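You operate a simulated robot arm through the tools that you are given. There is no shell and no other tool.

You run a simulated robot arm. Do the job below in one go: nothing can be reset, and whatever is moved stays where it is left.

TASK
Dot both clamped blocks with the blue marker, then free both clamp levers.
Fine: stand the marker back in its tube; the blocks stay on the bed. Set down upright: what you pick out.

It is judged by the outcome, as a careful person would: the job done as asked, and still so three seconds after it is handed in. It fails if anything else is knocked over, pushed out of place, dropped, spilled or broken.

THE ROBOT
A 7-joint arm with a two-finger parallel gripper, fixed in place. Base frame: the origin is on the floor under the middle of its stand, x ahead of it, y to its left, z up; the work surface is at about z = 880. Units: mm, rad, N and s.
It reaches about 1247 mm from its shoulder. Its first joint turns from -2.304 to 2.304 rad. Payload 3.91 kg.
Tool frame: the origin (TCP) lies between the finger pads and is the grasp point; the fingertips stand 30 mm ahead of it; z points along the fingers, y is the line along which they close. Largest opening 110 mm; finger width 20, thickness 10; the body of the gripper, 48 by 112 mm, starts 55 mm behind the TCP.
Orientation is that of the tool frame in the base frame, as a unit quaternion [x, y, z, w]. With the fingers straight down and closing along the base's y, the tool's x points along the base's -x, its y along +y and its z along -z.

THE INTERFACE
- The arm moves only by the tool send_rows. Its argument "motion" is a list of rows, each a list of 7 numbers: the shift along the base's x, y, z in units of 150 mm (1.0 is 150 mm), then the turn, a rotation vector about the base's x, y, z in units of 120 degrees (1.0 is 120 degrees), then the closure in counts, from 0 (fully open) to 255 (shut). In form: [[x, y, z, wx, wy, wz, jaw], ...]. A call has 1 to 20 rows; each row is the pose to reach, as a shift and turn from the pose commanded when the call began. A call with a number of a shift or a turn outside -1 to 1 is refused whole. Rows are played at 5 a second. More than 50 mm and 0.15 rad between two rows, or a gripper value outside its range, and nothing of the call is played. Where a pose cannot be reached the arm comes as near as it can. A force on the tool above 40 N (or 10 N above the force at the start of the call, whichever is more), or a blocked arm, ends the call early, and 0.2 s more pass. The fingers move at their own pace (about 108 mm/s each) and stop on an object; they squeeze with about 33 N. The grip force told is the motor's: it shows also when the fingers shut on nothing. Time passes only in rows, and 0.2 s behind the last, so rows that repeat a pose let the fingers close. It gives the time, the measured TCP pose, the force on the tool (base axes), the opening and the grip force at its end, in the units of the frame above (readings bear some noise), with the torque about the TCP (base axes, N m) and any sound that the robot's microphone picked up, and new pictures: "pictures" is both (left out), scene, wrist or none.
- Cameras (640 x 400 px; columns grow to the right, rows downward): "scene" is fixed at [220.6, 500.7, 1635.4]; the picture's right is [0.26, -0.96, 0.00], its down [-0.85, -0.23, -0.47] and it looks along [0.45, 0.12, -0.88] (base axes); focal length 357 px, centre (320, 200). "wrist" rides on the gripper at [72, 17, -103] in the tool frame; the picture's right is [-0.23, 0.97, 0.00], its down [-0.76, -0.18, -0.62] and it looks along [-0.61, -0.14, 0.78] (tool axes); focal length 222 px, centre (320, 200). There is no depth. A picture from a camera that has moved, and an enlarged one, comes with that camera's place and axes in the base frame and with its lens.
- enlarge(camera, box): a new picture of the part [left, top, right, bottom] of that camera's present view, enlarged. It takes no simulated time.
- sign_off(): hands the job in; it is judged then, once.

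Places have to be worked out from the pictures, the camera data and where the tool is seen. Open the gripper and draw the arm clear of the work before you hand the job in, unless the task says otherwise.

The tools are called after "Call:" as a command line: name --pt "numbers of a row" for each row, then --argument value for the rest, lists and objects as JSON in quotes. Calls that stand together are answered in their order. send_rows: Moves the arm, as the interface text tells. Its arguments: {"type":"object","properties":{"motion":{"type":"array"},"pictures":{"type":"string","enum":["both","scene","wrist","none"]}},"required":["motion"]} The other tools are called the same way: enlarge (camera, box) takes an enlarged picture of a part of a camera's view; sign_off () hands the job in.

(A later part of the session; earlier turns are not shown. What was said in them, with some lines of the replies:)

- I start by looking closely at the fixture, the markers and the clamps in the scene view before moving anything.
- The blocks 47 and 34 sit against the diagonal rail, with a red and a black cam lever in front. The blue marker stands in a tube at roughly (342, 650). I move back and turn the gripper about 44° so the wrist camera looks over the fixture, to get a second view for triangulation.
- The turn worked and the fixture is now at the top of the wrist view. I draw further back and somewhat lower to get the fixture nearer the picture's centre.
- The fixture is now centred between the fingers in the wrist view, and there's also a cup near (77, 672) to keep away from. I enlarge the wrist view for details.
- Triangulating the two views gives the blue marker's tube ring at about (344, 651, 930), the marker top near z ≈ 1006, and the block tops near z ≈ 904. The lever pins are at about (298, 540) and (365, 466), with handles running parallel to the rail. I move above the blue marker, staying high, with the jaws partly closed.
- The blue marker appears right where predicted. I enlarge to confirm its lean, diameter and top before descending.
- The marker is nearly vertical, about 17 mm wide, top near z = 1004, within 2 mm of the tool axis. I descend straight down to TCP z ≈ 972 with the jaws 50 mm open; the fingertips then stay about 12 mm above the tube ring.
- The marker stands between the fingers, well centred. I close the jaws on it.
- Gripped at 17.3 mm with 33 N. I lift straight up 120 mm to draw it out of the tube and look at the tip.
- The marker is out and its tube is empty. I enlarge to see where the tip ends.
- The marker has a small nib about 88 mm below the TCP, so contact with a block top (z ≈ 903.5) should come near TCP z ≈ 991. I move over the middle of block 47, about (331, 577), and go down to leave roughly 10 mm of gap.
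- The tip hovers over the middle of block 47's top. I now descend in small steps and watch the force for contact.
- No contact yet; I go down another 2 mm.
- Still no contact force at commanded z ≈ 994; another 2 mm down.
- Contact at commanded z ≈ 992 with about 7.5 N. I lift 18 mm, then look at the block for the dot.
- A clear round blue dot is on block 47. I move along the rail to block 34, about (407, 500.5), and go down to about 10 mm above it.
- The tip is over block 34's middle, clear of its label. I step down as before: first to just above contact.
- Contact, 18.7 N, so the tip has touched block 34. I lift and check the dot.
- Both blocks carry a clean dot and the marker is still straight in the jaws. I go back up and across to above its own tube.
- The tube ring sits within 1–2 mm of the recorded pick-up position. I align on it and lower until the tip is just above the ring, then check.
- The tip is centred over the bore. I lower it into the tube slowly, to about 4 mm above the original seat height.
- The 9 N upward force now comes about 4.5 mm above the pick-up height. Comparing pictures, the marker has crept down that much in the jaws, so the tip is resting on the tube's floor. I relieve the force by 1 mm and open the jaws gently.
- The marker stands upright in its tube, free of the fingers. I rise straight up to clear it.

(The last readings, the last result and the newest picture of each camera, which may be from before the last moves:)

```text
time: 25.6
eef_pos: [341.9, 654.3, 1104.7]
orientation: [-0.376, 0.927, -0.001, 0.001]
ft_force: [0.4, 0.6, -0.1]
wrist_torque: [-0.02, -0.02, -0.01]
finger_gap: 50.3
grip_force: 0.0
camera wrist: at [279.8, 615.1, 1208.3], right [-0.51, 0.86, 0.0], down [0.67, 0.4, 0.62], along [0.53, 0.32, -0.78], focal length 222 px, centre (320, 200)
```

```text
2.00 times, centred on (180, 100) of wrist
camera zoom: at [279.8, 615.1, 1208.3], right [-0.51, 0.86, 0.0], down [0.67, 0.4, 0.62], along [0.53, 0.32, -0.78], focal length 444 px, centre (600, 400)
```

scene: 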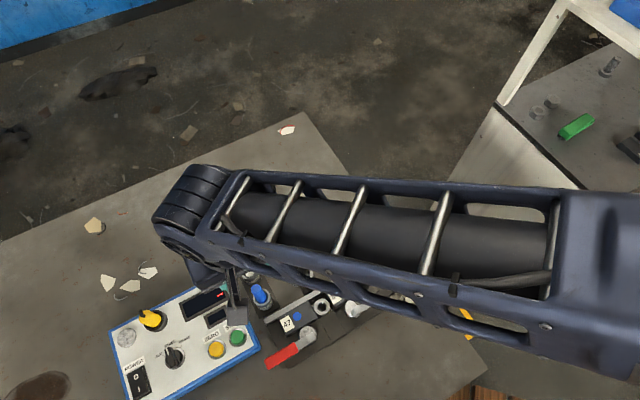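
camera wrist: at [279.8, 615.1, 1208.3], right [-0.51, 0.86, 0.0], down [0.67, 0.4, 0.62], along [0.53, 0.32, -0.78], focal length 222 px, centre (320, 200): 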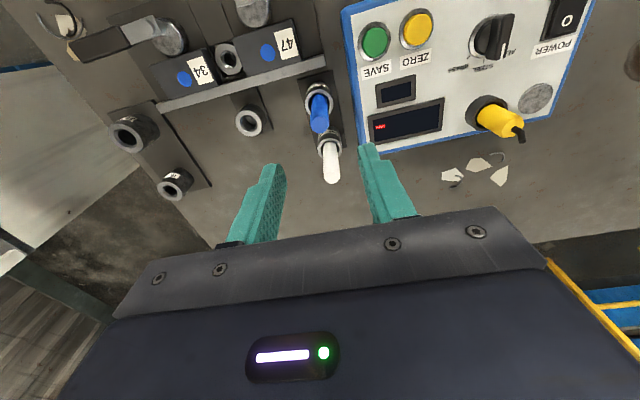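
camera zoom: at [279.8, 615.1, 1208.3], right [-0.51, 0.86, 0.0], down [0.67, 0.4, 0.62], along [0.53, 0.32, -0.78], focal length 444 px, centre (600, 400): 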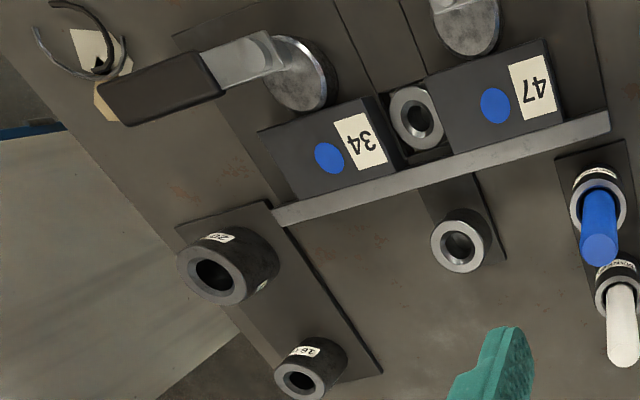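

Both dots are in place, the marker is back, and the jaws are clear. Next the red lever: its pin is about (298, 540.5), with the handle running about 90 mm along (-0.70, 0.71). I close the fingers and move above the free spot between the handle's block-side face and the control box, about (270, 603).

Call:
send_rows --pt "-0.16 -0.11 0 0 0 0 200" --pt "-0.32 -0.22 0 0 0 0 255" --pt "-0.483 -0.33 0 0 0 0 255" --pt "-0.483 -0.33 -0.2 0 0 0 255" --pt "-0.483 -0.33 -0.45 0 0 0 255" --pt "-0.483 -0.33 -0.7 0 0 0 255" --pt "-0.483 -0.33 -0.7 0 0 0 255"

Call:
enlarge --camera "wrist" --box '[220, 60, 420, 220]'

Call:
enlarge --camera "scene" --box '[200, 280, 340, 400]'

```text
time: 27.2
eef_pos: [271.9, 602.7, 1000.5]
orientation: [-0.375, 0.927, 0.0, 0.0]
ft_force: [0.6, 0.6, 0.2]
wrist_torque: [0.01, -0.03, 0.01]
finger_gap: 0.3
grip_force: 32.9
camera wrist: at [209.3, 565.6, 1105.0], right [-0.51, 0.86, 0.0], down [0.67, 0.4, 0.62], along [0.53, 0.32, -0.78], focal length 222 px, centre (320, 200)
```

scene: 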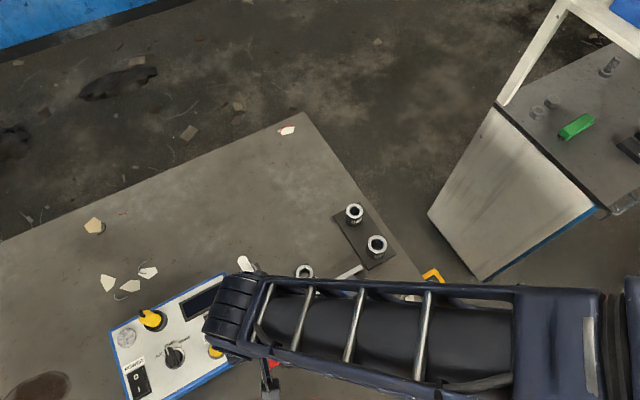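
wrist: 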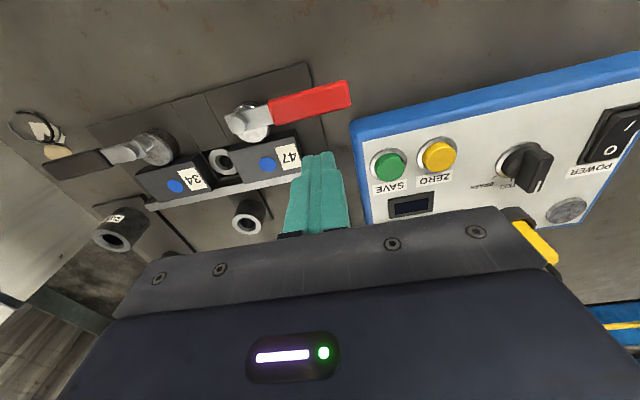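

```text
2.50 times, centred on (320, 140) of wrist
camera zoom: at [209.3, 565.6, 1105.0], right [-0.51, 0.86, 0.0], down [0.67, 0.4, 0.62], along [0.53, 0.32, -0.78], focal length 555 px, centre (320, 350)
```

zoom: 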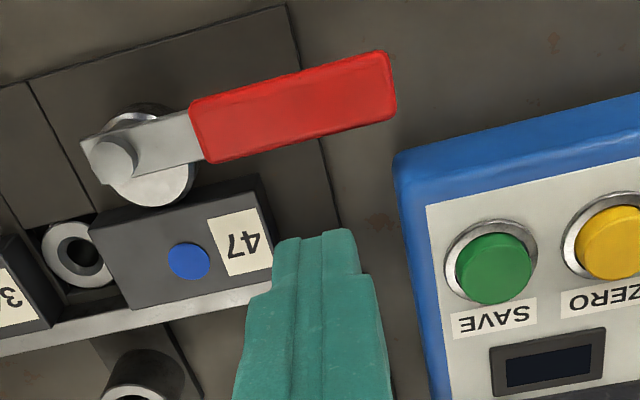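

```text
3.33 times, centred on (270, 340) of scene
camera zoom: at [220.6, 500.7, 1635.4], right [0.26, -0.96, 0.0], down [-0.85, -0.23, -0.47], along [0.45, 0.12, -0.88], focal length 1190 px, centre (487, -267)
```

zoom: 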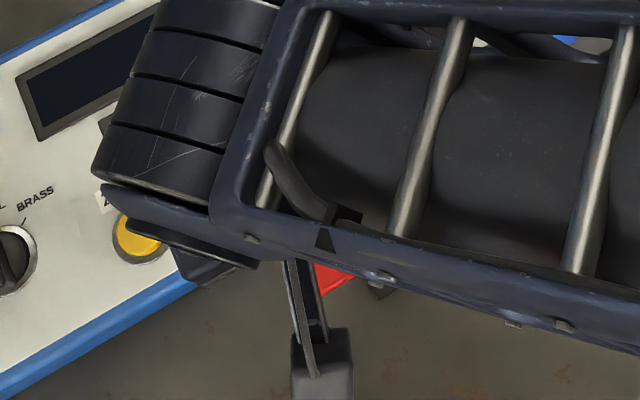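

The handle's block-side edge is only ~3 mm from where the fingertips would land, so I shift 4 mm further from it. Then I descend to fingertip z ≈ 896, above the bed plate and beside the handle.

Call:
send_rows --pt "0.01 0.028 0 0 0 0 255" --pt "0.01 0.028 -0.15 0 0 0 255" --pt "0.01 0.028 -0.28 0 0 0 255" --pt "0.01 0.028 -0.38 0 0 0 255" --pt "0.01 0.028 -0.44 0 0 0 255" --pt "0.01 0.028 -0.491 0 0 0 255" --pt "0.01 0.028 -0.491 0 0 0 255" --pictures "wrist"

Call:
enlarge --camera "wrist" --box '[220, 40, 420, 220]'

```text
time: 28.8
eef_pos: [271.0, 607.5, 927.1]
orientation: [-0.375, 0.927, 0.0, 0.001]
ft_force: [-0.4, 0.0, -0.1]
wrist_torque: [0.01, 0.01, 0.0]
finger_gap: 0.2
grip_force: 33.2
camera wrist: at [208.9, 569.9, 1030.9], right [-0.51, 0.86, 0.0], down [0.67, 0.4, 0.62], along [0.53, 0.32, -0.78], focal length 222 px, centre (320, 200)
```

wrist: 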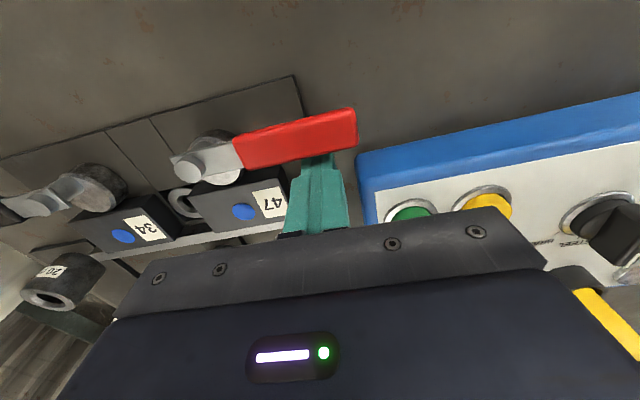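

```text
2.22 times, centred on (320, 130) of wrist
camera zoom: at [208.9, 569.9, 1030.9], right [-0.51, 0.86, 0.0], down [0.67, 0.4, 0.62], along [0.53, 0.32, -0.78], focal length 494 px, centre (320, 356)
```

zoom: 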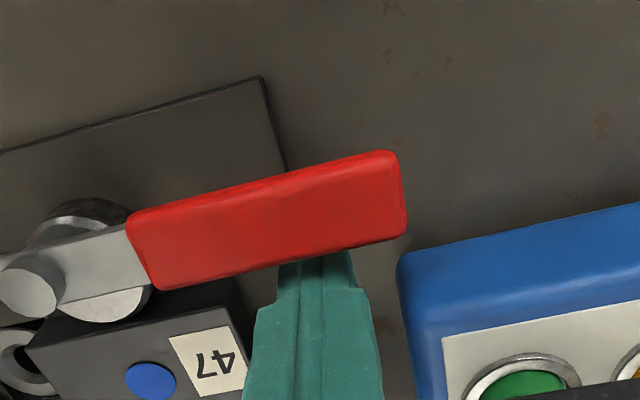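

The fingers are beside the handle's inner face, tips well below its top. I push gently outward along an arc about the pin, first to about 15–20° only, to test that it turns this way.

Call:
send_rows --pt "-0.02 -0.019 0 0 0 0 255" --pt "-0.036 -0.035 0 0 0 0 255" --pt "-0.07 -0.056 0 0 0 0 255" --pt "-0.1 -0.073 0 0 0 0 255" --pt "-0.128 -0.091 0 0 0 0 255" --pt "-0.128 -0.091 0 0 0 0 255" --pictures "both"

Call:
enlarge --camera "wrist" --box '[160, 40, 420, 220]'

```text
time: 30.2
eef_pos: [252.0, 593.4, 925.8]
orientation: [-0.375, 0.927, 0.001, 0.0]
ft_force: [3.4, -0.4, 2.3]
wrist_torque: [-0.08, -0.06, 0.05]
finger_gap: 0.0
grip_force: 33.4
camera wrist: at [189.8, 555.2, 1030.7], right [-0.51, 0.86, 0.0], down [0.67, 0.4, 0.62], along [0.53, 0.32, -0.78], focal length 222 px, centre (320, 200)
```

scene: 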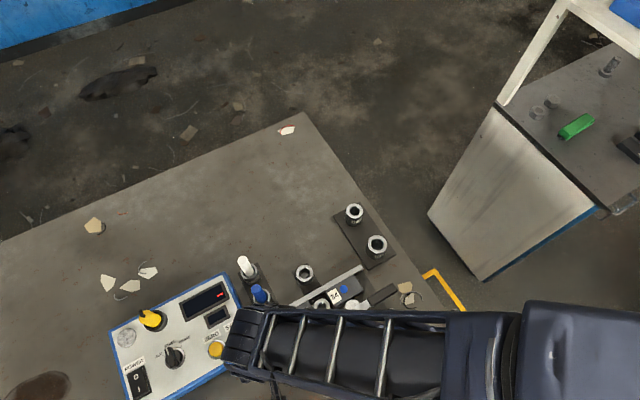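
wrist: 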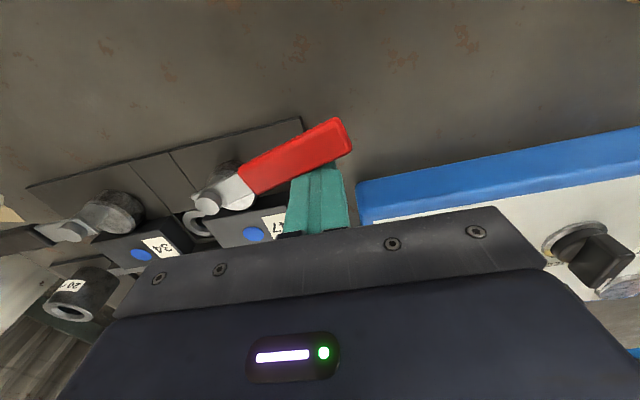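

```text
2.22 times, centred on (290, 130) of wrist
camera zoom: at [189.8, 555.2, 1030.7], right [-0.51, 0.86, 0.0], down [0.67, 0.4, 0.62], along [0.53, 0.32, -0.78], focal length 494 px, centre (387, 356)
```

zoom: 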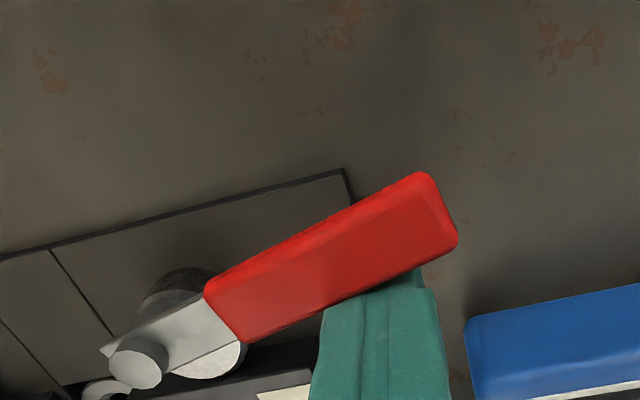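

The lever turns freely with only ~3 N, so outward is the releasing way. I carry on along the arc to about 75°.

Call:
send_rows --pt "-0.042 -0.038 0 0 0 0 255" --pt "-0.079 -0.08 0 0 0 0 255" --pt "-0.11 -0.131 0 0 0 0 255" --pt "-0.136 -0.185 0 0 0 0 255" --pt "-0.153 -0.245 0 0 0 0 255" --pt "-0.164 -0.307 0 0 0 0 255" --pt "-0.163 -0.372 0 0 0 0 255" --pt "-0.155 -0.438 0 0 0 0 255" --pt "-0.155 -0.438 0 0 0 0 255" --pictures "both"

Call:
enlarge --camera "wrist" --box '[200, 40, 460, 220]'

```text
time: 32.2
eef_pos: [229.2, 525.6, 926.9]
orientation: [-0.375, 0.927, -0.001, 0.0]
ft_force: [-0.6, 0.8, -0.6]
wrist_torque: [0.0, -0.01, 0.02]
finger_gap: 0.0
grip_force: 33.5
camera wrist: at [167.2, 488.8, 1031.1], right [-0.51, 0.86, 0.0], down [0.67, 0.4, 0.62], along [0.53, 0.32, -0.78], focal length 222 px, centre (320, 200)
```

scene: 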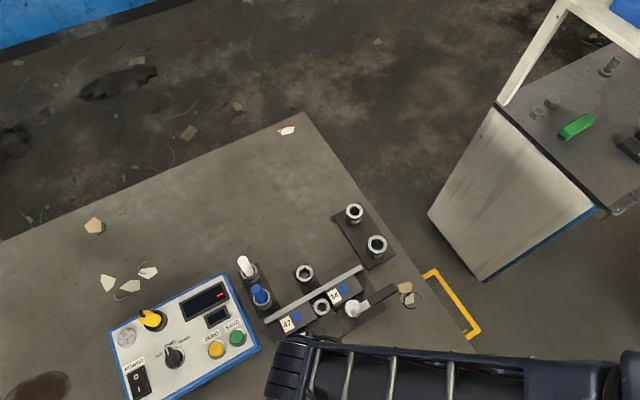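
wrist: 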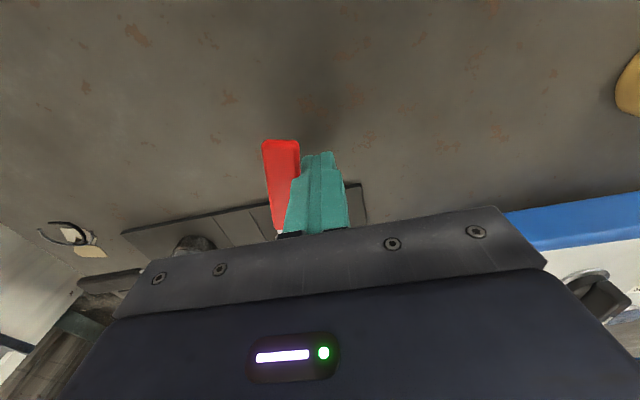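

```text
2.22 times, centred on (330, 130) of wrist
camera zoom: at [167.2, 488.8, 1031.1], right [-0.51, 0.86, 0.0], down [0.67, 0.4, 0.62], along [0.53, 0.32, -0.78], focal length 494 px, centre (298, 356)
```

zoom: 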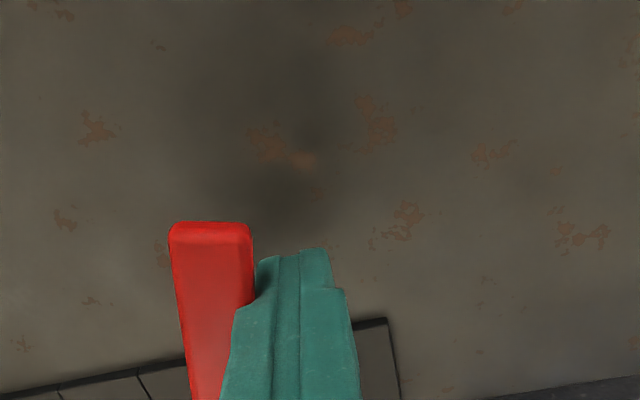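

The red lever has swung to roughly 75–80°. I push on to about 95° so it's fully released.

Call:
send_rows --pt "0.01 -0.033 0 0 0 0 255" --pt "0.021 -0.065 0 0 0 0 255" --pt "0.034 -0.095 0 0 0 0 255" --pt "0.047 -0.126 0 0 0 0 255" --pt "0.064 -0.157 0 0 0 0 255" --pt "0.064 -0.157 0 0 0 0 255" --pictures "both"

Call:
enlarge --camera "wrist" --box '[200, 40, 460, 220]'

Call:
enlarge --camera "scene" --box '[230, 250, 410, 370]'

```text
time: 33.6
eef_pos: [237.5, 506.8, 927.3]
orientation: [-0.376, 0.926, 0.001, 0.0]
ft_force: [-16.9, 35.4, 2.6]
wrist_torque: [0.22, 0.09, 0.45]
finger_gap: 0.0
grip_force: 33.3
camera wrist: at [175.3, 468.4, 1031.5], right [-0.52, 0.86, 0.0], down [0.67, 0.4, 0.62], along [0.53, 0.32, -0.78], focal length 222 px, centre (320, 200)
```

scene: 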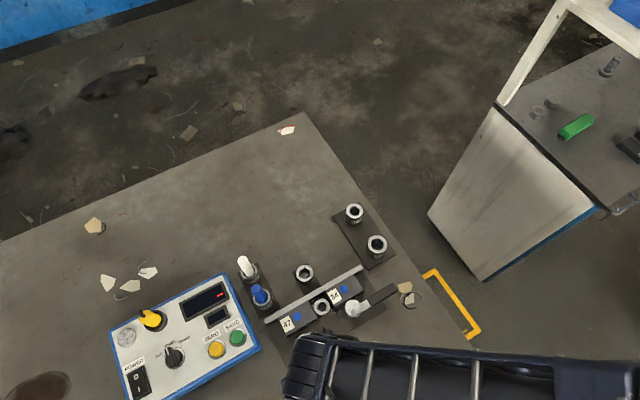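
wrist: 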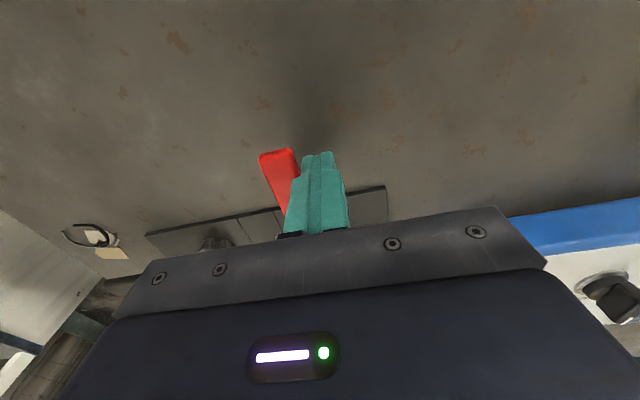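

```text
2.22 times, centred on (330, 130) of wrist
camera zoom: at [175.3, 468.4, 1031.5], right [-0.52, 0.86, 0.0], down [0.67, 0.4, 0.62], along [0.53, 0.32, -0.78], focal length 494 px, centre (298, 356)
```

zoom: 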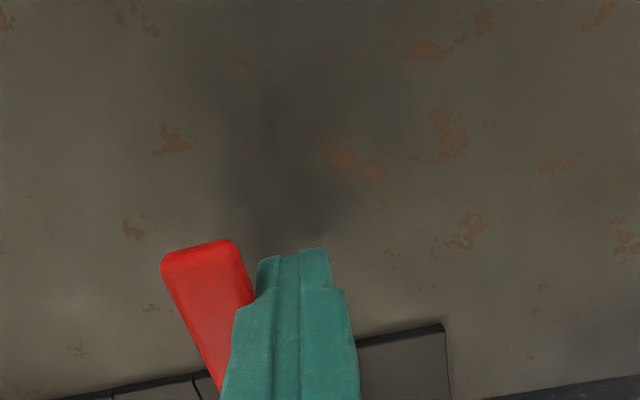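

```text
3.33 times, centred on (320, 310) of scene
camera zoom: at [220.6, 500.7, 1635.4], right [0.26, -0.96, 0.0], down [-0.85, -0.23, -0.47], along [0.45, 0.12, -0.88], focal length 1190 px, centre (320, -167)
```

zoom: 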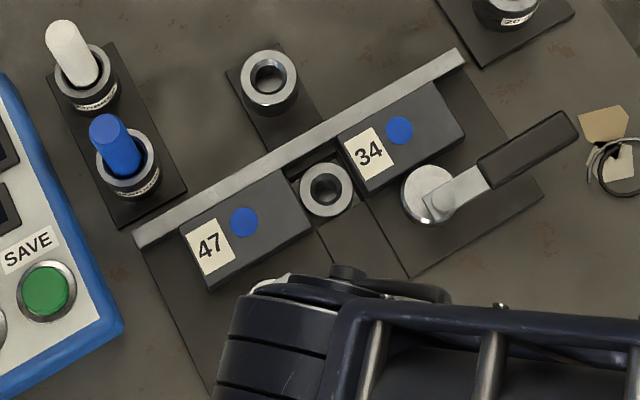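

The force rose to about 39 N: the lever has met its end stop, past 90°. I back off from the handle the way I came and then rise.

Call:
send_rows --pt "-0.015 0.035 0 0 0 0 255" --pt "-0.03 0.08 0 0 0 0 255" --pt "-0.03 0.1 0.1 0 0 0 255" --pt "-0.03 0.1 0.3 0 0 0 255" --pt "-0.03 0.1 0.6 0 0 0 255" --pt "-0.03 0.1 0.9 0 0 0 255" --pt "-0.03 0.1 0.9 0 0 0 255" --pictures "both"

Call:
enlarge --camera "wrist" --box '[160, 60, 460, 240]'

Call:
enlarge --camera "scene" --box '[230, 250, 410, 370]'

```text
time: 35.2
eef_pos: [234.3, 519.9, 1059.7]
orientation: [-0.376, 0.927, 0.0, 0.0]
ft_force: [0.0, -1.1, -0.8]
wrist_torque: [-0.01, -0.02, 0.0]
finger_gap: 0.1
grip_force: 32.7
camera wrist: at [172.8, 482.1, 1164.4], right [-0.51, 0.86, 0.0], down [0.67, 0.4, 0.62], along [0.53, 0.32, -0.78], focal length 222 px, centre (320, 200)
```

scene: 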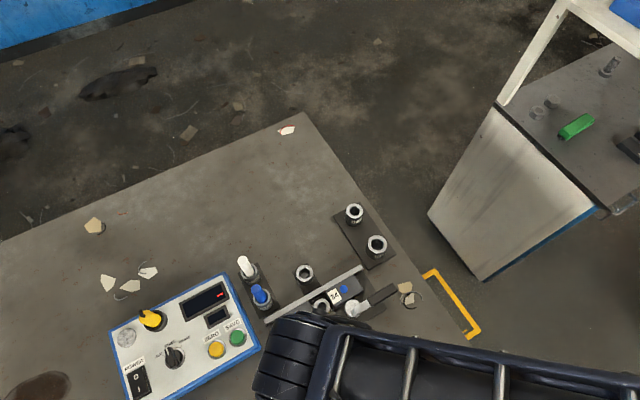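
wrist: 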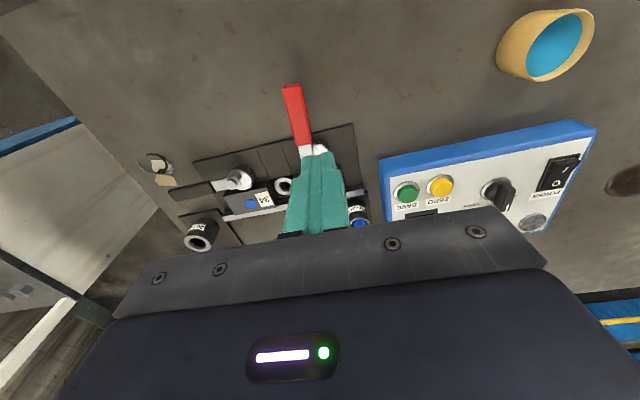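

```text
2.13 times, centred on (310, 150) of wrist
camera zoom: at [172.8, 482.1, 1164.4], right [-0.51, 0.86, 0.0], down [0.67, 0.4, 0.62], along [0.53, 0.32, -0.78], focal length 474 px, centre (341, 307)
```

zoom: 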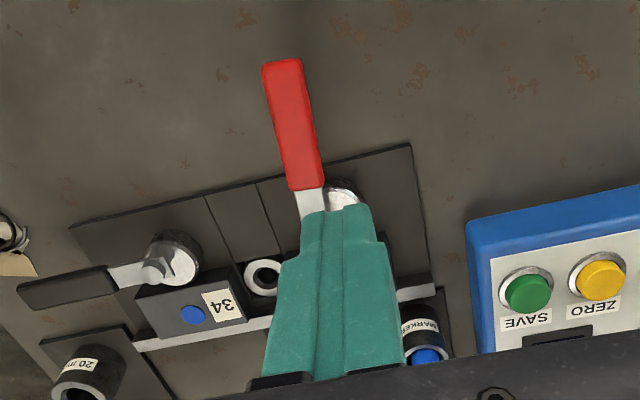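

```text
3.33 times, centred on (320, 310) of scene
camera zoom: at [220.6, 500.7, 1635.4], right [0.26, -0.96, 0.0], down [-0.85, -0.23, -0.47], along [0.45, 0.12, -0.88], focal length 1190 px, centre (320, -167)
```

zoom: 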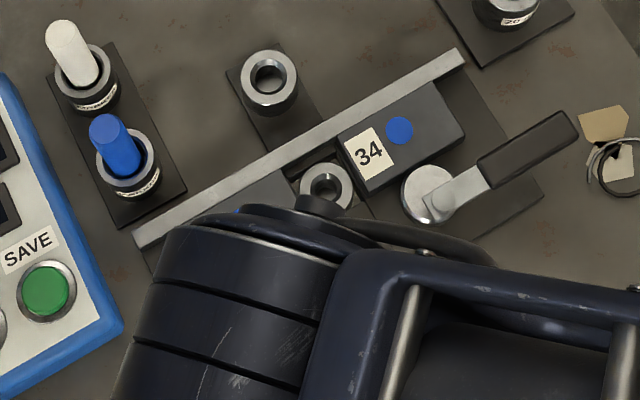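

The red lever now stands about 95° from its clamped position, and block 47 is still in place. I move at safe height to above the inner (rail-side) face of the black handle near (435, 438.5).

Call:
send_rows --pt "0.25 -0.1 0 0 0 0 255" --pt "0.5 -0.2 0 0 0 0 255" --pt "0.75 -0.3 0 0 0 0 255" --pt "1.0 -0.403 0 0 0 0 255" --pt "1.0 -0.403 0 0 0 0 255" --pictures "none"

Call:
send_rows --pt "0.17 -0.07 0 0 0 0 255" --pt "0.336 -0.135 0 0 0 0 255" --pt "0.336 -0.135 -0.2 0 0 0 255" --pt "0.336 -0.135 -0.4 0 0 0 255" --pt "0.336 -0.135 -0.4 0 0 0 255" --pictures "both"

Call:
enlarge --camera "wrist" --box '[200, 40, 440, 220]'

Call:
enlarge --camera "scene" --box '[220, 250, 380, 400]'

```text
time: 36.4
eef_pos: [384.8, 458.9, 1064.0]
orientation: [-0.376, 0.927, 0.001, 0.001]
ft_force: [0.6, 0.5, 1.4]
wrist_torque: [0.0, -0.01, -0.01]
finger_gap: 0.0
grip_force: 33.7
```

```text
time: 37.6
eef_pos: [435.2, 437.7, 1003.2]
orientation: [-0.375, 0.927, 0.001, 0.0]
ft_force: [-0.4, 0.1, -0.3]
wrist_torque: [-0.01, -0.01, -0.01]
finger_gap: 0.0
grip_force: 33.0
camera wrist: at [372.4, 400.2, 1107.1], right [-0.51, 0.86, 0.0], down [0.67, 0.4, 0.62], along [0.53, 0.32, -0.78], focal length 222 px, centre (320, 200)
```

scene: 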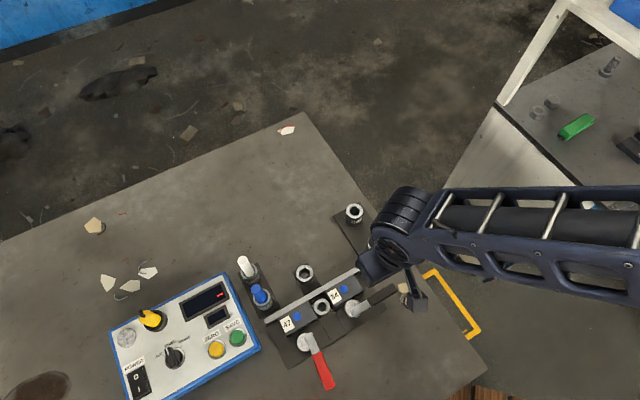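
wrist: 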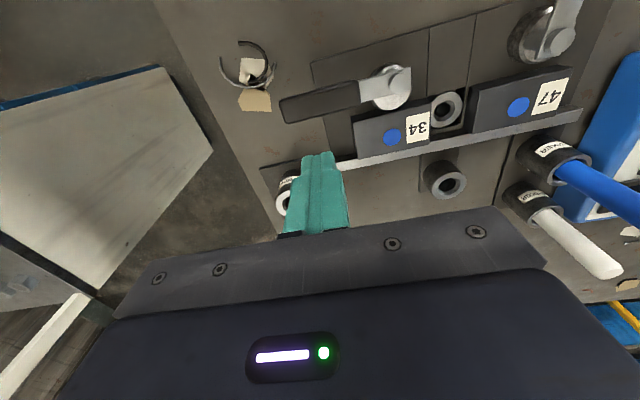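

```text
2.22 times, centred on (320, 130) of wrist
camera zoom: at [372.4, 400.2, 1107.1], right [-0.51, 0.86, 0.0], down [0.67, 0.4, 0.62], along [0.53, 0.32, -0.78], focal length 494 px, centre (320, 356)
```

zoom: 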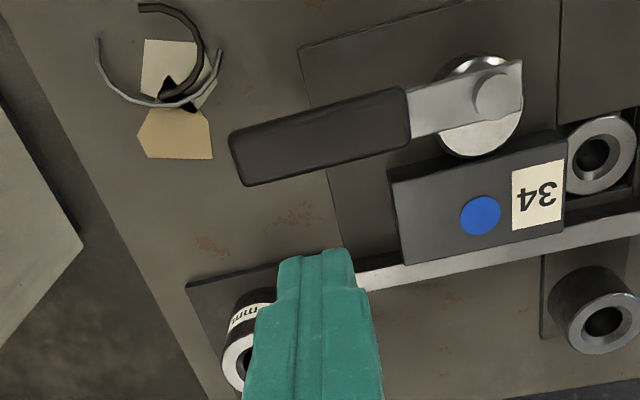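

```text
2.67 times, centred on (300, 325) of scene
camera zoom: at [220.6, 500.7, 1635.4], right [0.26, -0.96, 0.0], down [-0.85, -0.23, -0.47], along [0.45, 0.12, -0.88], focal length 952 px, centre (373, -133)
```

zoom: 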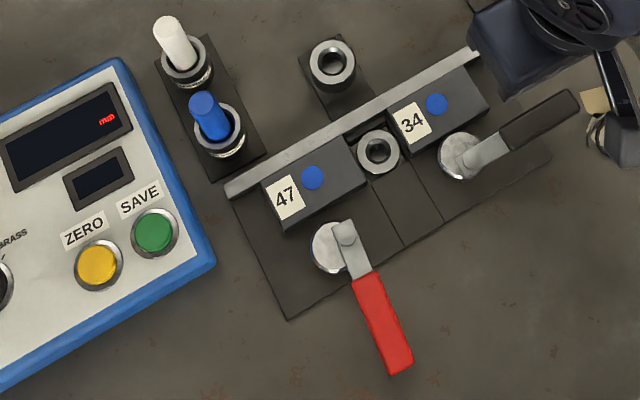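

The red lever is clearly off block 47 now. For the black one I shift 6 mm further from the handle for clearance, then descend beside its inner face to fingertip z ≈ 896.

Call:
send_rows --pt "0.0425 0.004 0 0 0 0 255" --pt "0.0425 0.004 -0.15 0 0 0 255" --pt "0.0425 0.004 -0.28 0 0 0 255" --pt "0.0425 0.004 -0.38 0 0 0 255" --pt "0.0425 0.004 -0.45 0 0 0 255" --pt "0.0425 0.004 -0.5 0 0 0 255" --pt "0.0425 0.004 -0.5 0 0 0 255" --pictures "wrist"

Call:
enlarge --camera "wrist" --box '[220, 40, 460, 220]'

```text
time: 39.2
eef_pos: [442.5, 437.7, 926.7]
orientation: [-0.375, 0.927, 0.0, -0.001]
ft_force: [0.1, 0.6, -0.4]
wrist_torque: [-0.03, 0.0, 0.0]
finger_gap: 0.0
grip_force: 33.1
camera wrist: at [379.3, 400.8, 1030.9], right [-0.51, 0.86, 0.0], down [0.67, 0.4, 0.62], along [0.53, 0.32, -0.78], focal length 222 px, centre (320, 200)
```

wrist: 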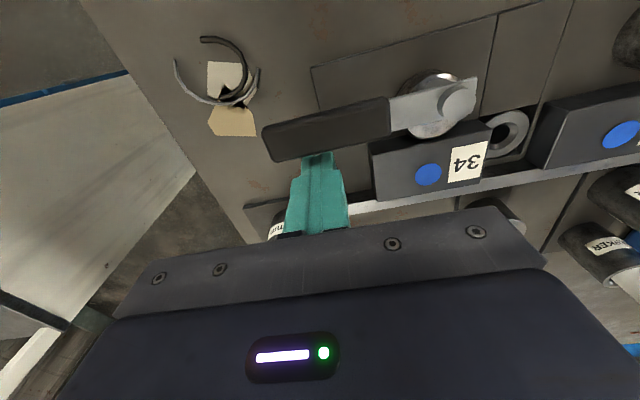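

```text
2.22 times, centred on (340, 130) of wrist
camera zoom: at [379.3, 400.8, 1030.9], right [-0.51, 0.86, 0.0], down [0.67, 0.4, 0.62], along [0.53, 0.32, -0.78], focal length 494 px, centre (276, 356)
```

zoom: 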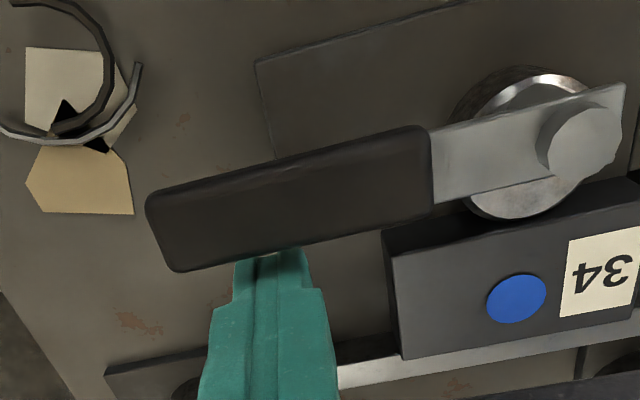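

The fingers sit beside the black handle with clear space. I push it outward (clockwise) in small steps to about 30°, checking force.

Call:
send_rows --pt "-0.025 -0.018 0 0 0 0 255" --pt "-0.05 -0.037 0 0 0 0 255" --pt "-0.08 -0.088 0 0 0 0 255" --pt "-0.111 -0.138 0 0 0 0 255" --pt "-0.154 -0.183 0 0 0 0 255" --pt "-0.198 -0.226 0 0 0 0 255" --pt "-0.198 -0.226 0 0 0 0 255" --pictures "both"

Call:
enlarge --camera "wrist" --box '[220, 40, 500, 220]'

```text
time: 40.8
eef_pos: [411.5, 403.6, 926.1]
orientation: [-0.375, 0.927, 0.0, 0.0]
ft_force: [1.0, 0.6, -0.1]
wrist_torque: [0.04, -0.03, 0.0]
finger_gap: 0.1
grip_force: 32.6
camera wrist: at [349.3, 366.7, 1030.9], right [-0.51, 0.86, 0.0], down [0.67, 0.4, 0.62], along [0.53, 0.32, -0.78], focal length 222 px, centre (320, 200)
```

scene: 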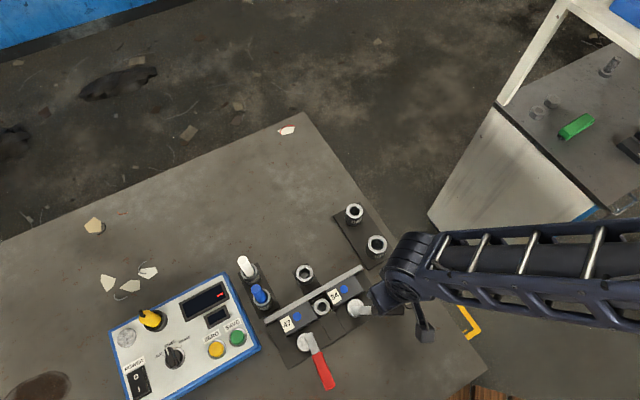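
wrist: 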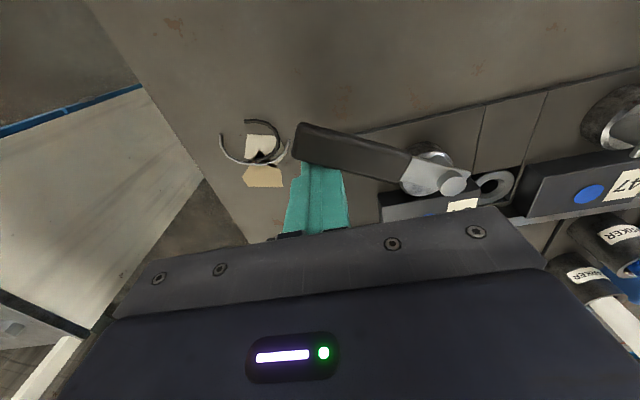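

```text
2.22 times, centred on (360, 130) of wrist
camera zoom: at [349.3, 366.7, 1030.9], right [-0.51, 0.86, 0.0], down [0.67, 0.4, 0.62], along [0.53, 0.32, -0.78], focal length 494 px, centre (231, 356)
```

zoom: 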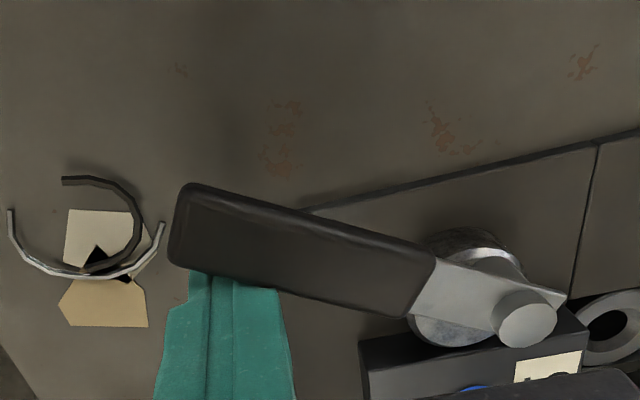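

The black lever is turning freely too. Litter lies just beyond the handle's end, so I bring the fingers a little inward along the handle and continue the sweep to about 75°.

Call:
send_rows --pt "-0.056 0.0 0 0 0 0 255" --pt "-0.116 0.003 0 0 0 0 255" --pt "-0.167 -0.017 0 0 0 0 255" --pt "-0.231 -0.032 0 0 0 0 255" --pt "-0.289 -0.036 0 0 0 0 255" --pt "-0.357 -0.031 0 0 0 0 255" --pt "-0.357 -0.031 0 0 0 0 255" --pictures "both"

Call:
enlarge --camera "wrist" --box '[180, 40, 460, 220]'

Call:
enlarge --camera "scene" --box '[260, 250, 420, 390]'

```text
time: 42.4
eef_pos: [358.9, 400.6, 928.2]
orientation: [-0.376, 0.927, 0.0, 0.0]
ft_force: [-0.1, 0.2, 0.5]
wrist_torque: [0.0, 0.0, 0.04]
finger_gap: 0.1
grip_force: 33.1
camera wrist: at [295.6, 362.5, 1031.0], right [-0.51, 0.86, 0.0], down [0.67, 0.4, 0.62], along [0.53, 0.32, -0.78], focal length 222 px, centre (320, 200)
```

scene: 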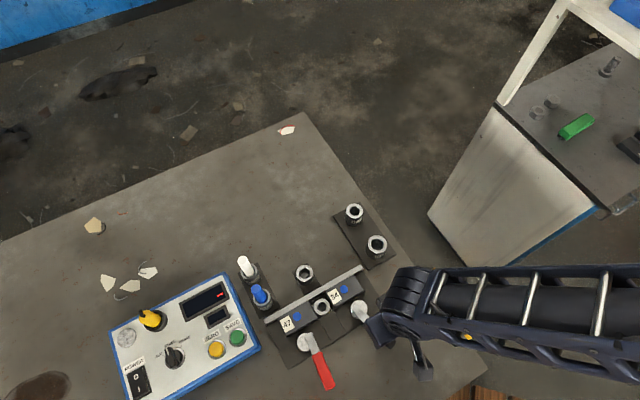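
wrist: 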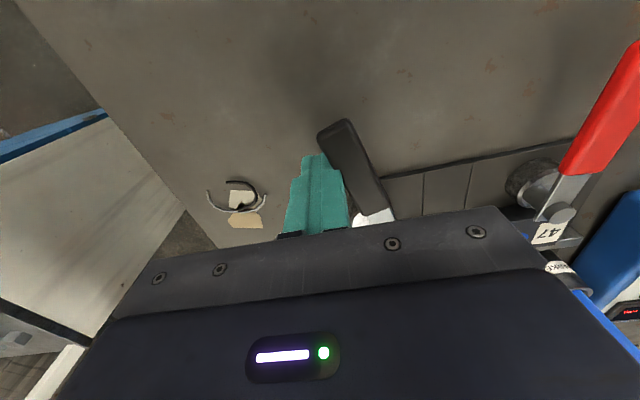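

```text
2.22 times, centred on (320, 130) of wrist
camera zoom: at [295.6, 362.5, 1031.0], right [-0.51, 0.86, 0.0], down [0.67, 0.4, 0.62], along [0.53, 0.32, -0.78], focal length 494 px, centre (320, 356)
```

zoom: 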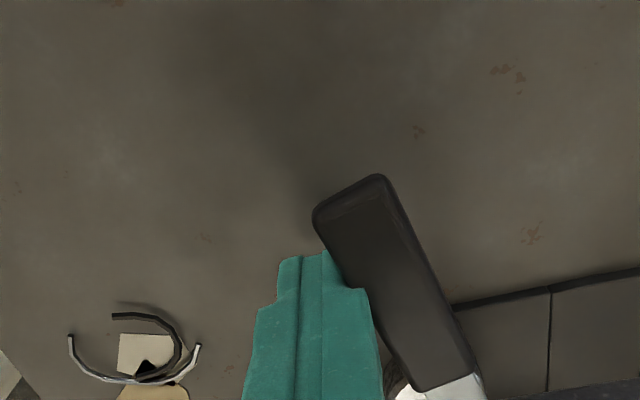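

```text
2.86 times, centred on (340, 320) of scene
camera zoom: at [220.6, 500.7, 1635.4], right [0.26, -0.96, 0.0], down [-0.85, -0.23, -0.47], along [0.45, 0.12, -0.88], focal length 1020 px, centre (263, -143)
```

zoom: 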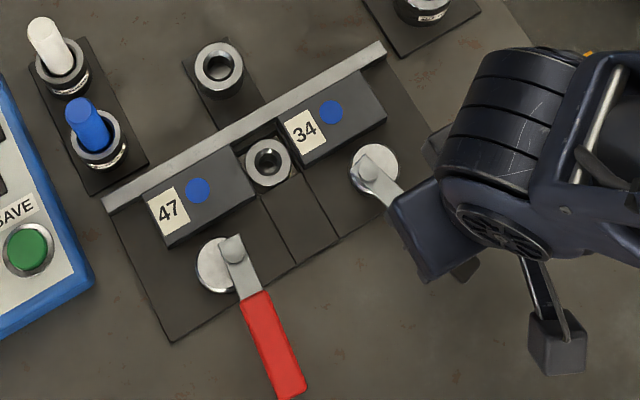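

No contact with the litter, and the black lever is at about 70°. I continue in small steps towards 90°.

Call:
send_rows --pt "-0.03 0.006 0 0 0 0 255" --pt "-0.058 0.013 0 0 0 0 255" --pt "-0.082 0.022 0 0 0 0 255" --pt "-0.106 0.032 0 0 0 0 255" --pt "-0.106 0.032 0 0 0 0 255" --pictures "both"

Call:
enlarge --camera "wrist" --box '[180, 40, 460, 220]'

Call:
enlarge --camera "scene" --box '[260, 250, 420, 390]'

```text
time: 43.6
eef_pos: [343.4, 404.5, 926.9]
orientation: [-0.376, 0.927, -0.001, 0.001]
ft_force: [0.1, 0.5, -0.3]
wrist_torque: [-0.01, 0.0, 0.02]
finger_gap: 0.0
grip_force: 33.5
camera wrist: at [280.3, 366.9, 1031.2], right [-0.51, 0.86, 0.0], down [0.67, 0.4, 0.62], along [0.53, 0.32, -0.78], focal length 222 px, centre (320, 200)
```

scene: 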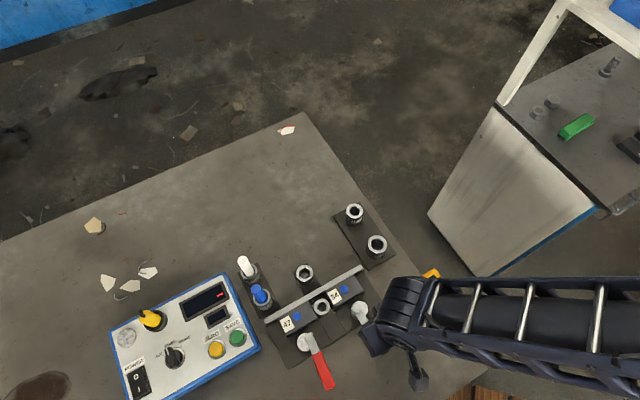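
wrist: 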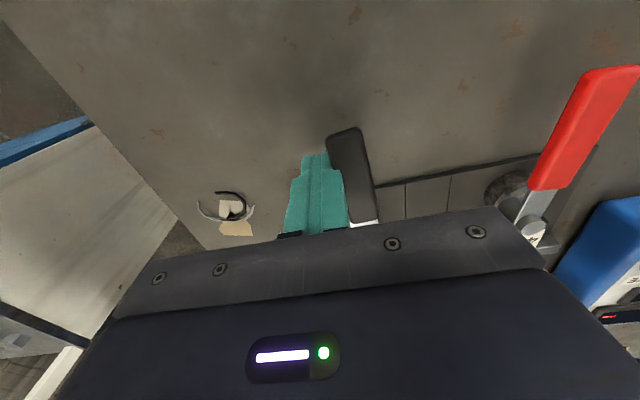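

```text
2.22 times, centred on (320, 130) of wrist
camera zoom: at [280.3, 366.9, 1031.2], right [-0.51, 0.86, 0.0], down [0.67, 0.4, 0.62], along [0.53, 0.32, -0.78], focal length 494 px, centre (320, 356)
```

zoom: 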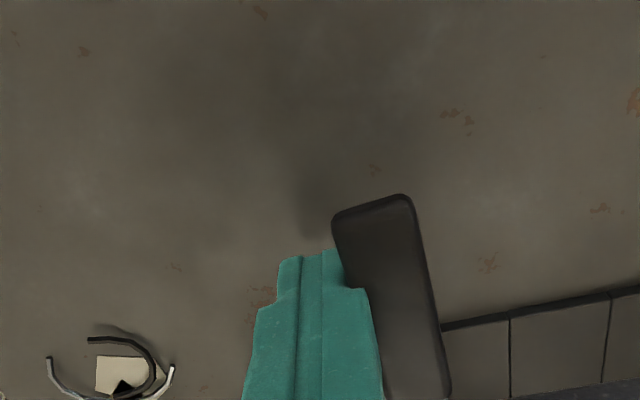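

```text
2.86 times, centred on (340, 320) of scene
camera zoom: at [220.6, 500.7, 1635.4], right [0.26, -0.96, 0.0], down [-0.85, -0.23, -0.47], along [0.45, 0.12, -0.88], focal length 1020 px, centre (263, -143)
```

zoom: 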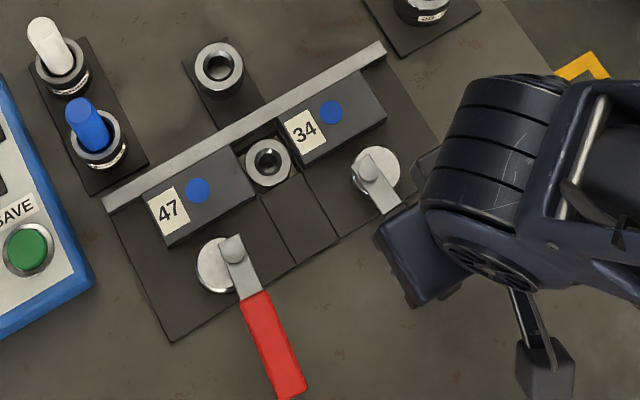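

The black lever is at about 80°. I nudge on a little further toward its end stop.

Call:
send_rows --pt "-0.015 0.006 0 0 0 0 255" --pt "-0.029 0.012 0 0 0 0 255" --pt "-0.042 0.017 0 0 0 0 255" --pt "-0.054 0.022 0 0 0 0 255" --pt "-0.066 0.028 0 0 0 0 255" --pt "-0.066 0.028 0 0 0 0 255" --pictures "both"

Call:
enlarge --camera "wrist" --box '[180, 40, 460, 220]'

Call:
enlarge --camera "scene" --box '[260, 250, 420, 390]'

```text
time: 44.8
eef_pos: [336.9, 407.1, 925.7]
orientation: [-0.373, 0.928, -0.002, 0.0]
ft_force: [13.5, -7.6, 2.8]
wrist_torque: [0.01, -0.02, 0.06]
finger_gap: 0.0
grip_force: 33.1
stopped in row 5: the force on the tool passed its limit at 44 N (the readings are from after the stop); the commanded pose is now the measured one
camera wrist: at [274.3, 369.8, 1030.6], right [-0.51, 0.86, 0.0], down [0.67, 0.4, 0.62], along [0.54, 0.32, -0.78], focal length 222 px, centre (320, 200)
```

scene: 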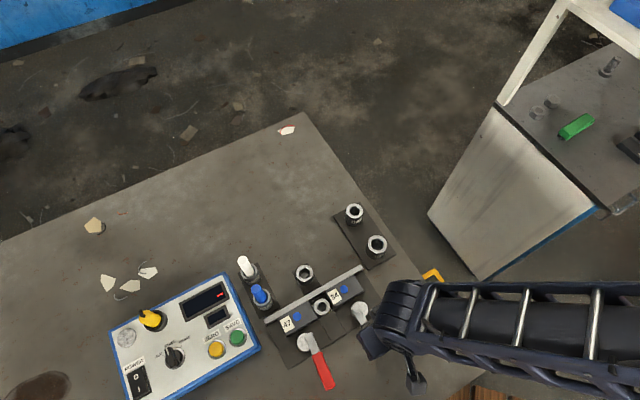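
wrist: 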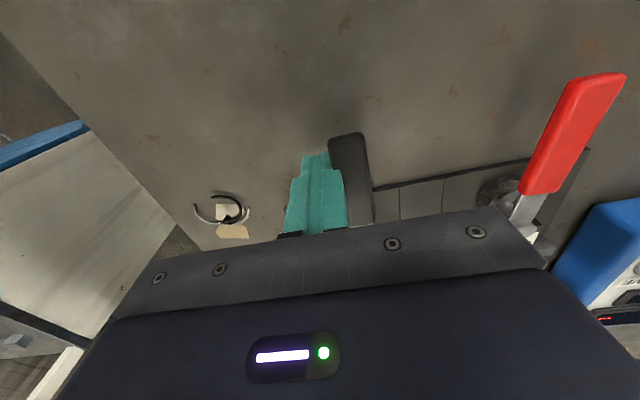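

```text
2.22 times, centred on (320, 130) of wrist
camera zoom: at [274.3, 369.8, 1030.6], right [-0.51, 0.86, 0.0], down [0.67, 0.4, 0.62], along [0.54, 0.32, -0.78], focal length 494 px, centre (320, 356)
```

zoom: 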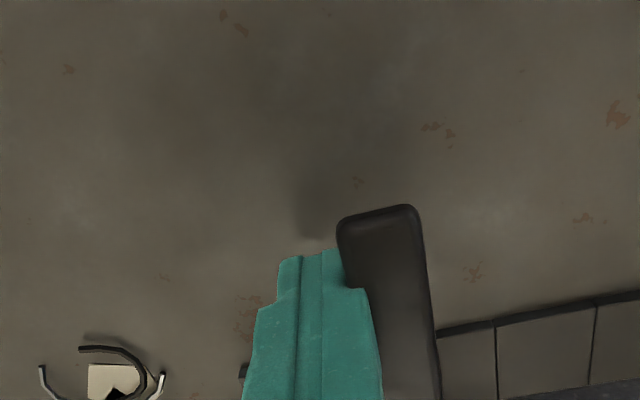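

```text
2.86 times, centred on (340, 320) of scene
camera zoom: at [220.6, 500.7, 1635.4], right [0.26, -0.96, 0.0], down [-0.85, -0.23, -0.47], along [0.45, 0.12, -0.88], focal length 1020 px, centre (263, -143)
```

zoom: 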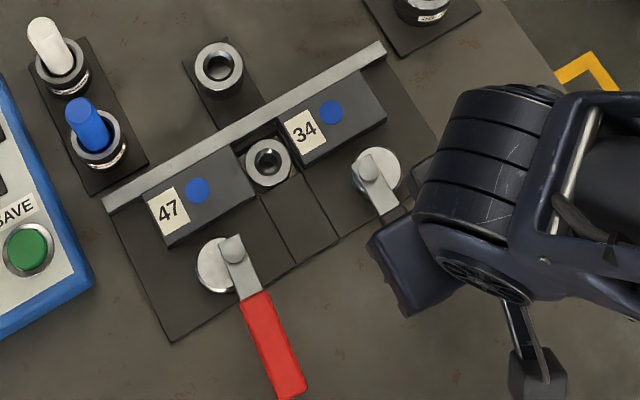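

The black lever has met its end stop too and now stands parallel to the red one. I back off along the rail direction and rise well clear.

Call:
send_rows --pt "0.025 -0.025 0 0 0 0 255" --pt "0.06 -0.06 0 0 0 0 255" --pt "0.06 -0.06 0.1 0 0 0 255" --pt "0.06 -0.06 0.35 0 0 0 255" --pt "0.06 -0.06 0.65 0 0 0 255" --pt "0.06 -0.06 0.97 0 0 0 255" --pt "0.06 -0.06 0.97 0 0 0 255" --pictures "both"

Call:
enlarge --camera "wrist" --box '[260, 60, 560, 240]'

Call:
enlarge --camera "scene" --box '[260, 250, 420, 390]'

```text
time: 46.4
eef_pos: [344.8, 399.9, 1073.0]
orientation: [-0.373, 0.928, 0.0, 0.001]
ft_force: [0.9, 0.0, 0.6]
wrist_torque: [-0.01, -0.01, -0.01]
finger_gap: 0.0
grip_force: 33.0
camera wrist: at [282.4, 363.2, 1177.1], right [-0.51, 0.86, 0.0], down [0.67, 0.4, 0.62], along [0.54, 0.32, -0.78], focal length 222 px, centre (320, 200)
```

scene: 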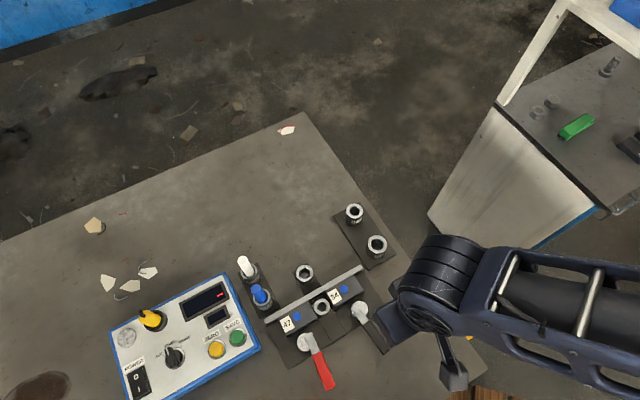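
wrist: 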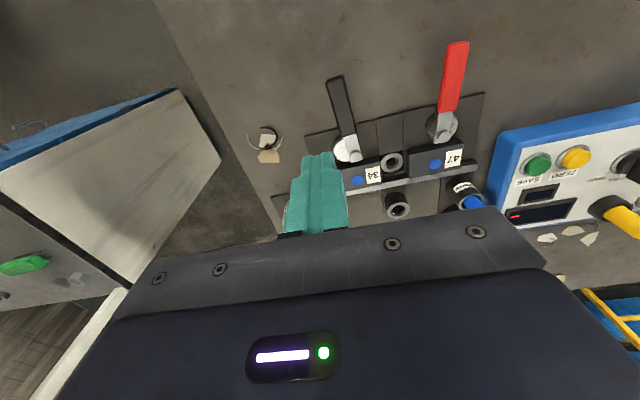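

```text
2.13 times, centred on (410, 150) of wrist
camera zoom: at [282.4, 363.2, 1177.1], right [-0.51, 0.86, 0.0], down [0.67, 0.4, 0.62], along [0.54, 0.32, -0.78], focal length 474 px, centre (128, 307)
```

zoom: 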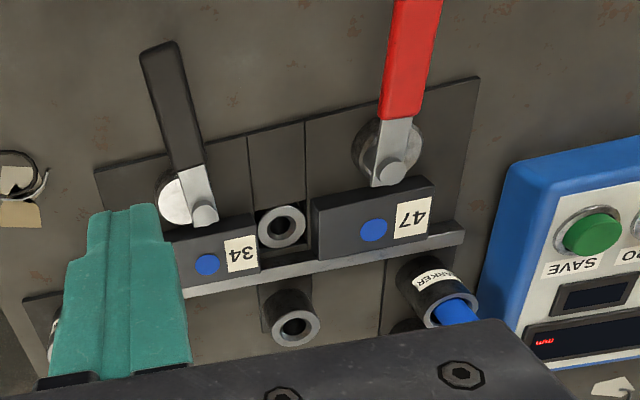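

```text
2.86 times, centred on (340, 320) of scene
camera zoom: at [220.6, 500.7, 1635.4], right [0.26, -0.96, 0.0], down [-0.85, -0.23, -0.47], along [0.45, 0.12, -0.88], focal length 1020 px, centre (263, -143)
```

zoom: 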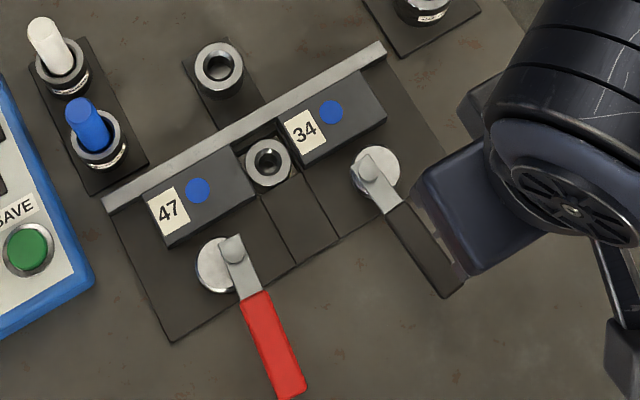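

Both levers are swung clear of the blocks, both dots are visible, the blocks haven't moved and the marker stands in its tube. I open the gripper and draw the arm up and away.

Call:
send_rows --pt "0 0 0.25 0 0 0 200" --pt "0 0 0.5 0 0 0 100" --pt "0 0 0.75 0 0 0 0" --pt "0.1 -0.1 0.95 0 0 0 0" --pt "0.3 -0.3 1.0 0 0 0 0" --pt "0.5 -0.5 1.0 0 0 0 0" --pt "0.7 -0.7 1.0 0 0 0 0" --pt "0.7 -0.7 1.0 0 0 0 0" --pictures "both"

Call:
enlarge --camera "scene" --box '[220, 220, 420, 400]'

```text
time: 48.2
eef_pos: [450.5, 294.7, 1220.3]
orientation: [-0.374, 0.927, -0.001, 0.0]
ft_force: [0.0, -0.6, -0.5]
wrist_torque: [0.01, 0.04, 0.02]
finger_gap: 109.9
grip_force: 0.1
camera wrist: at [387.6, 256.9, 1324.7], right [-0.51, 0.86, 0.0], down [0.67, 0.4, 0.62], along [0.54, 0.32, -0.78], focal length 222 px, centre (320, 200)
```

scene: 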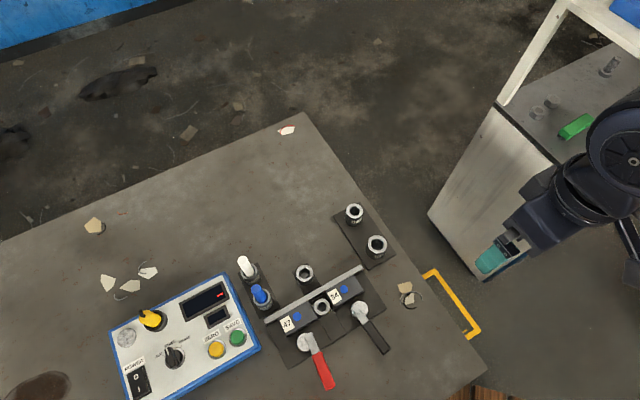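
wrist: 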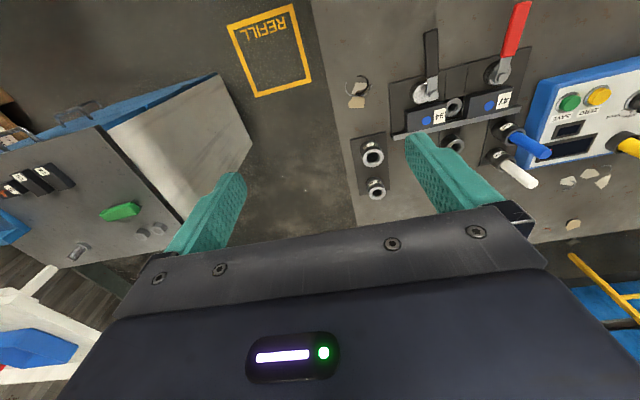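

```text
2.22 times, centred on (320, 310) of scene
camera zoom: at [220.6, 500.7, 1635.4], right [0.26, -0.96, 0.0], down [-0.85, -0.23, -0.47], along [0.45, 0.12, -0.88], focal length 794 px, centre (320, -44)
```

zoom: 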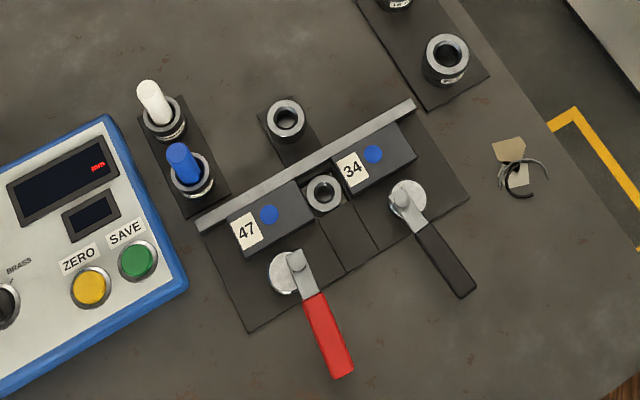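

The final view shows both blocks dotted and still on the bed. Both levers are swung free, the blue marker is upright in its tube, and nothing else has moved. The gripper is open and clear, so I hand the job in.

Call:
sign_off

```text
The job is handed in.
```

The job is done and handed in. Blocks 47 and 34 each have a round blue dot on top, and both clamp levers are swung free.

- **Marker:** it stands upright in its own tube. It crept down about 4.5 mm in the grip while I was dotting, so I let go when I felt it touch the bottom of the tube.
- **Levers:** each one turned easily for roughly 80–85°. The force then rose to about 40 N, which I took as the end stop. The red lever read about 39 N; the black one passed the limit at 44 N and stopped the arm.
- **Everything else:** the blocks are still on the bed and, in the last pictures, nothing else had moved. The gripper is open and the arm is clear of the work.
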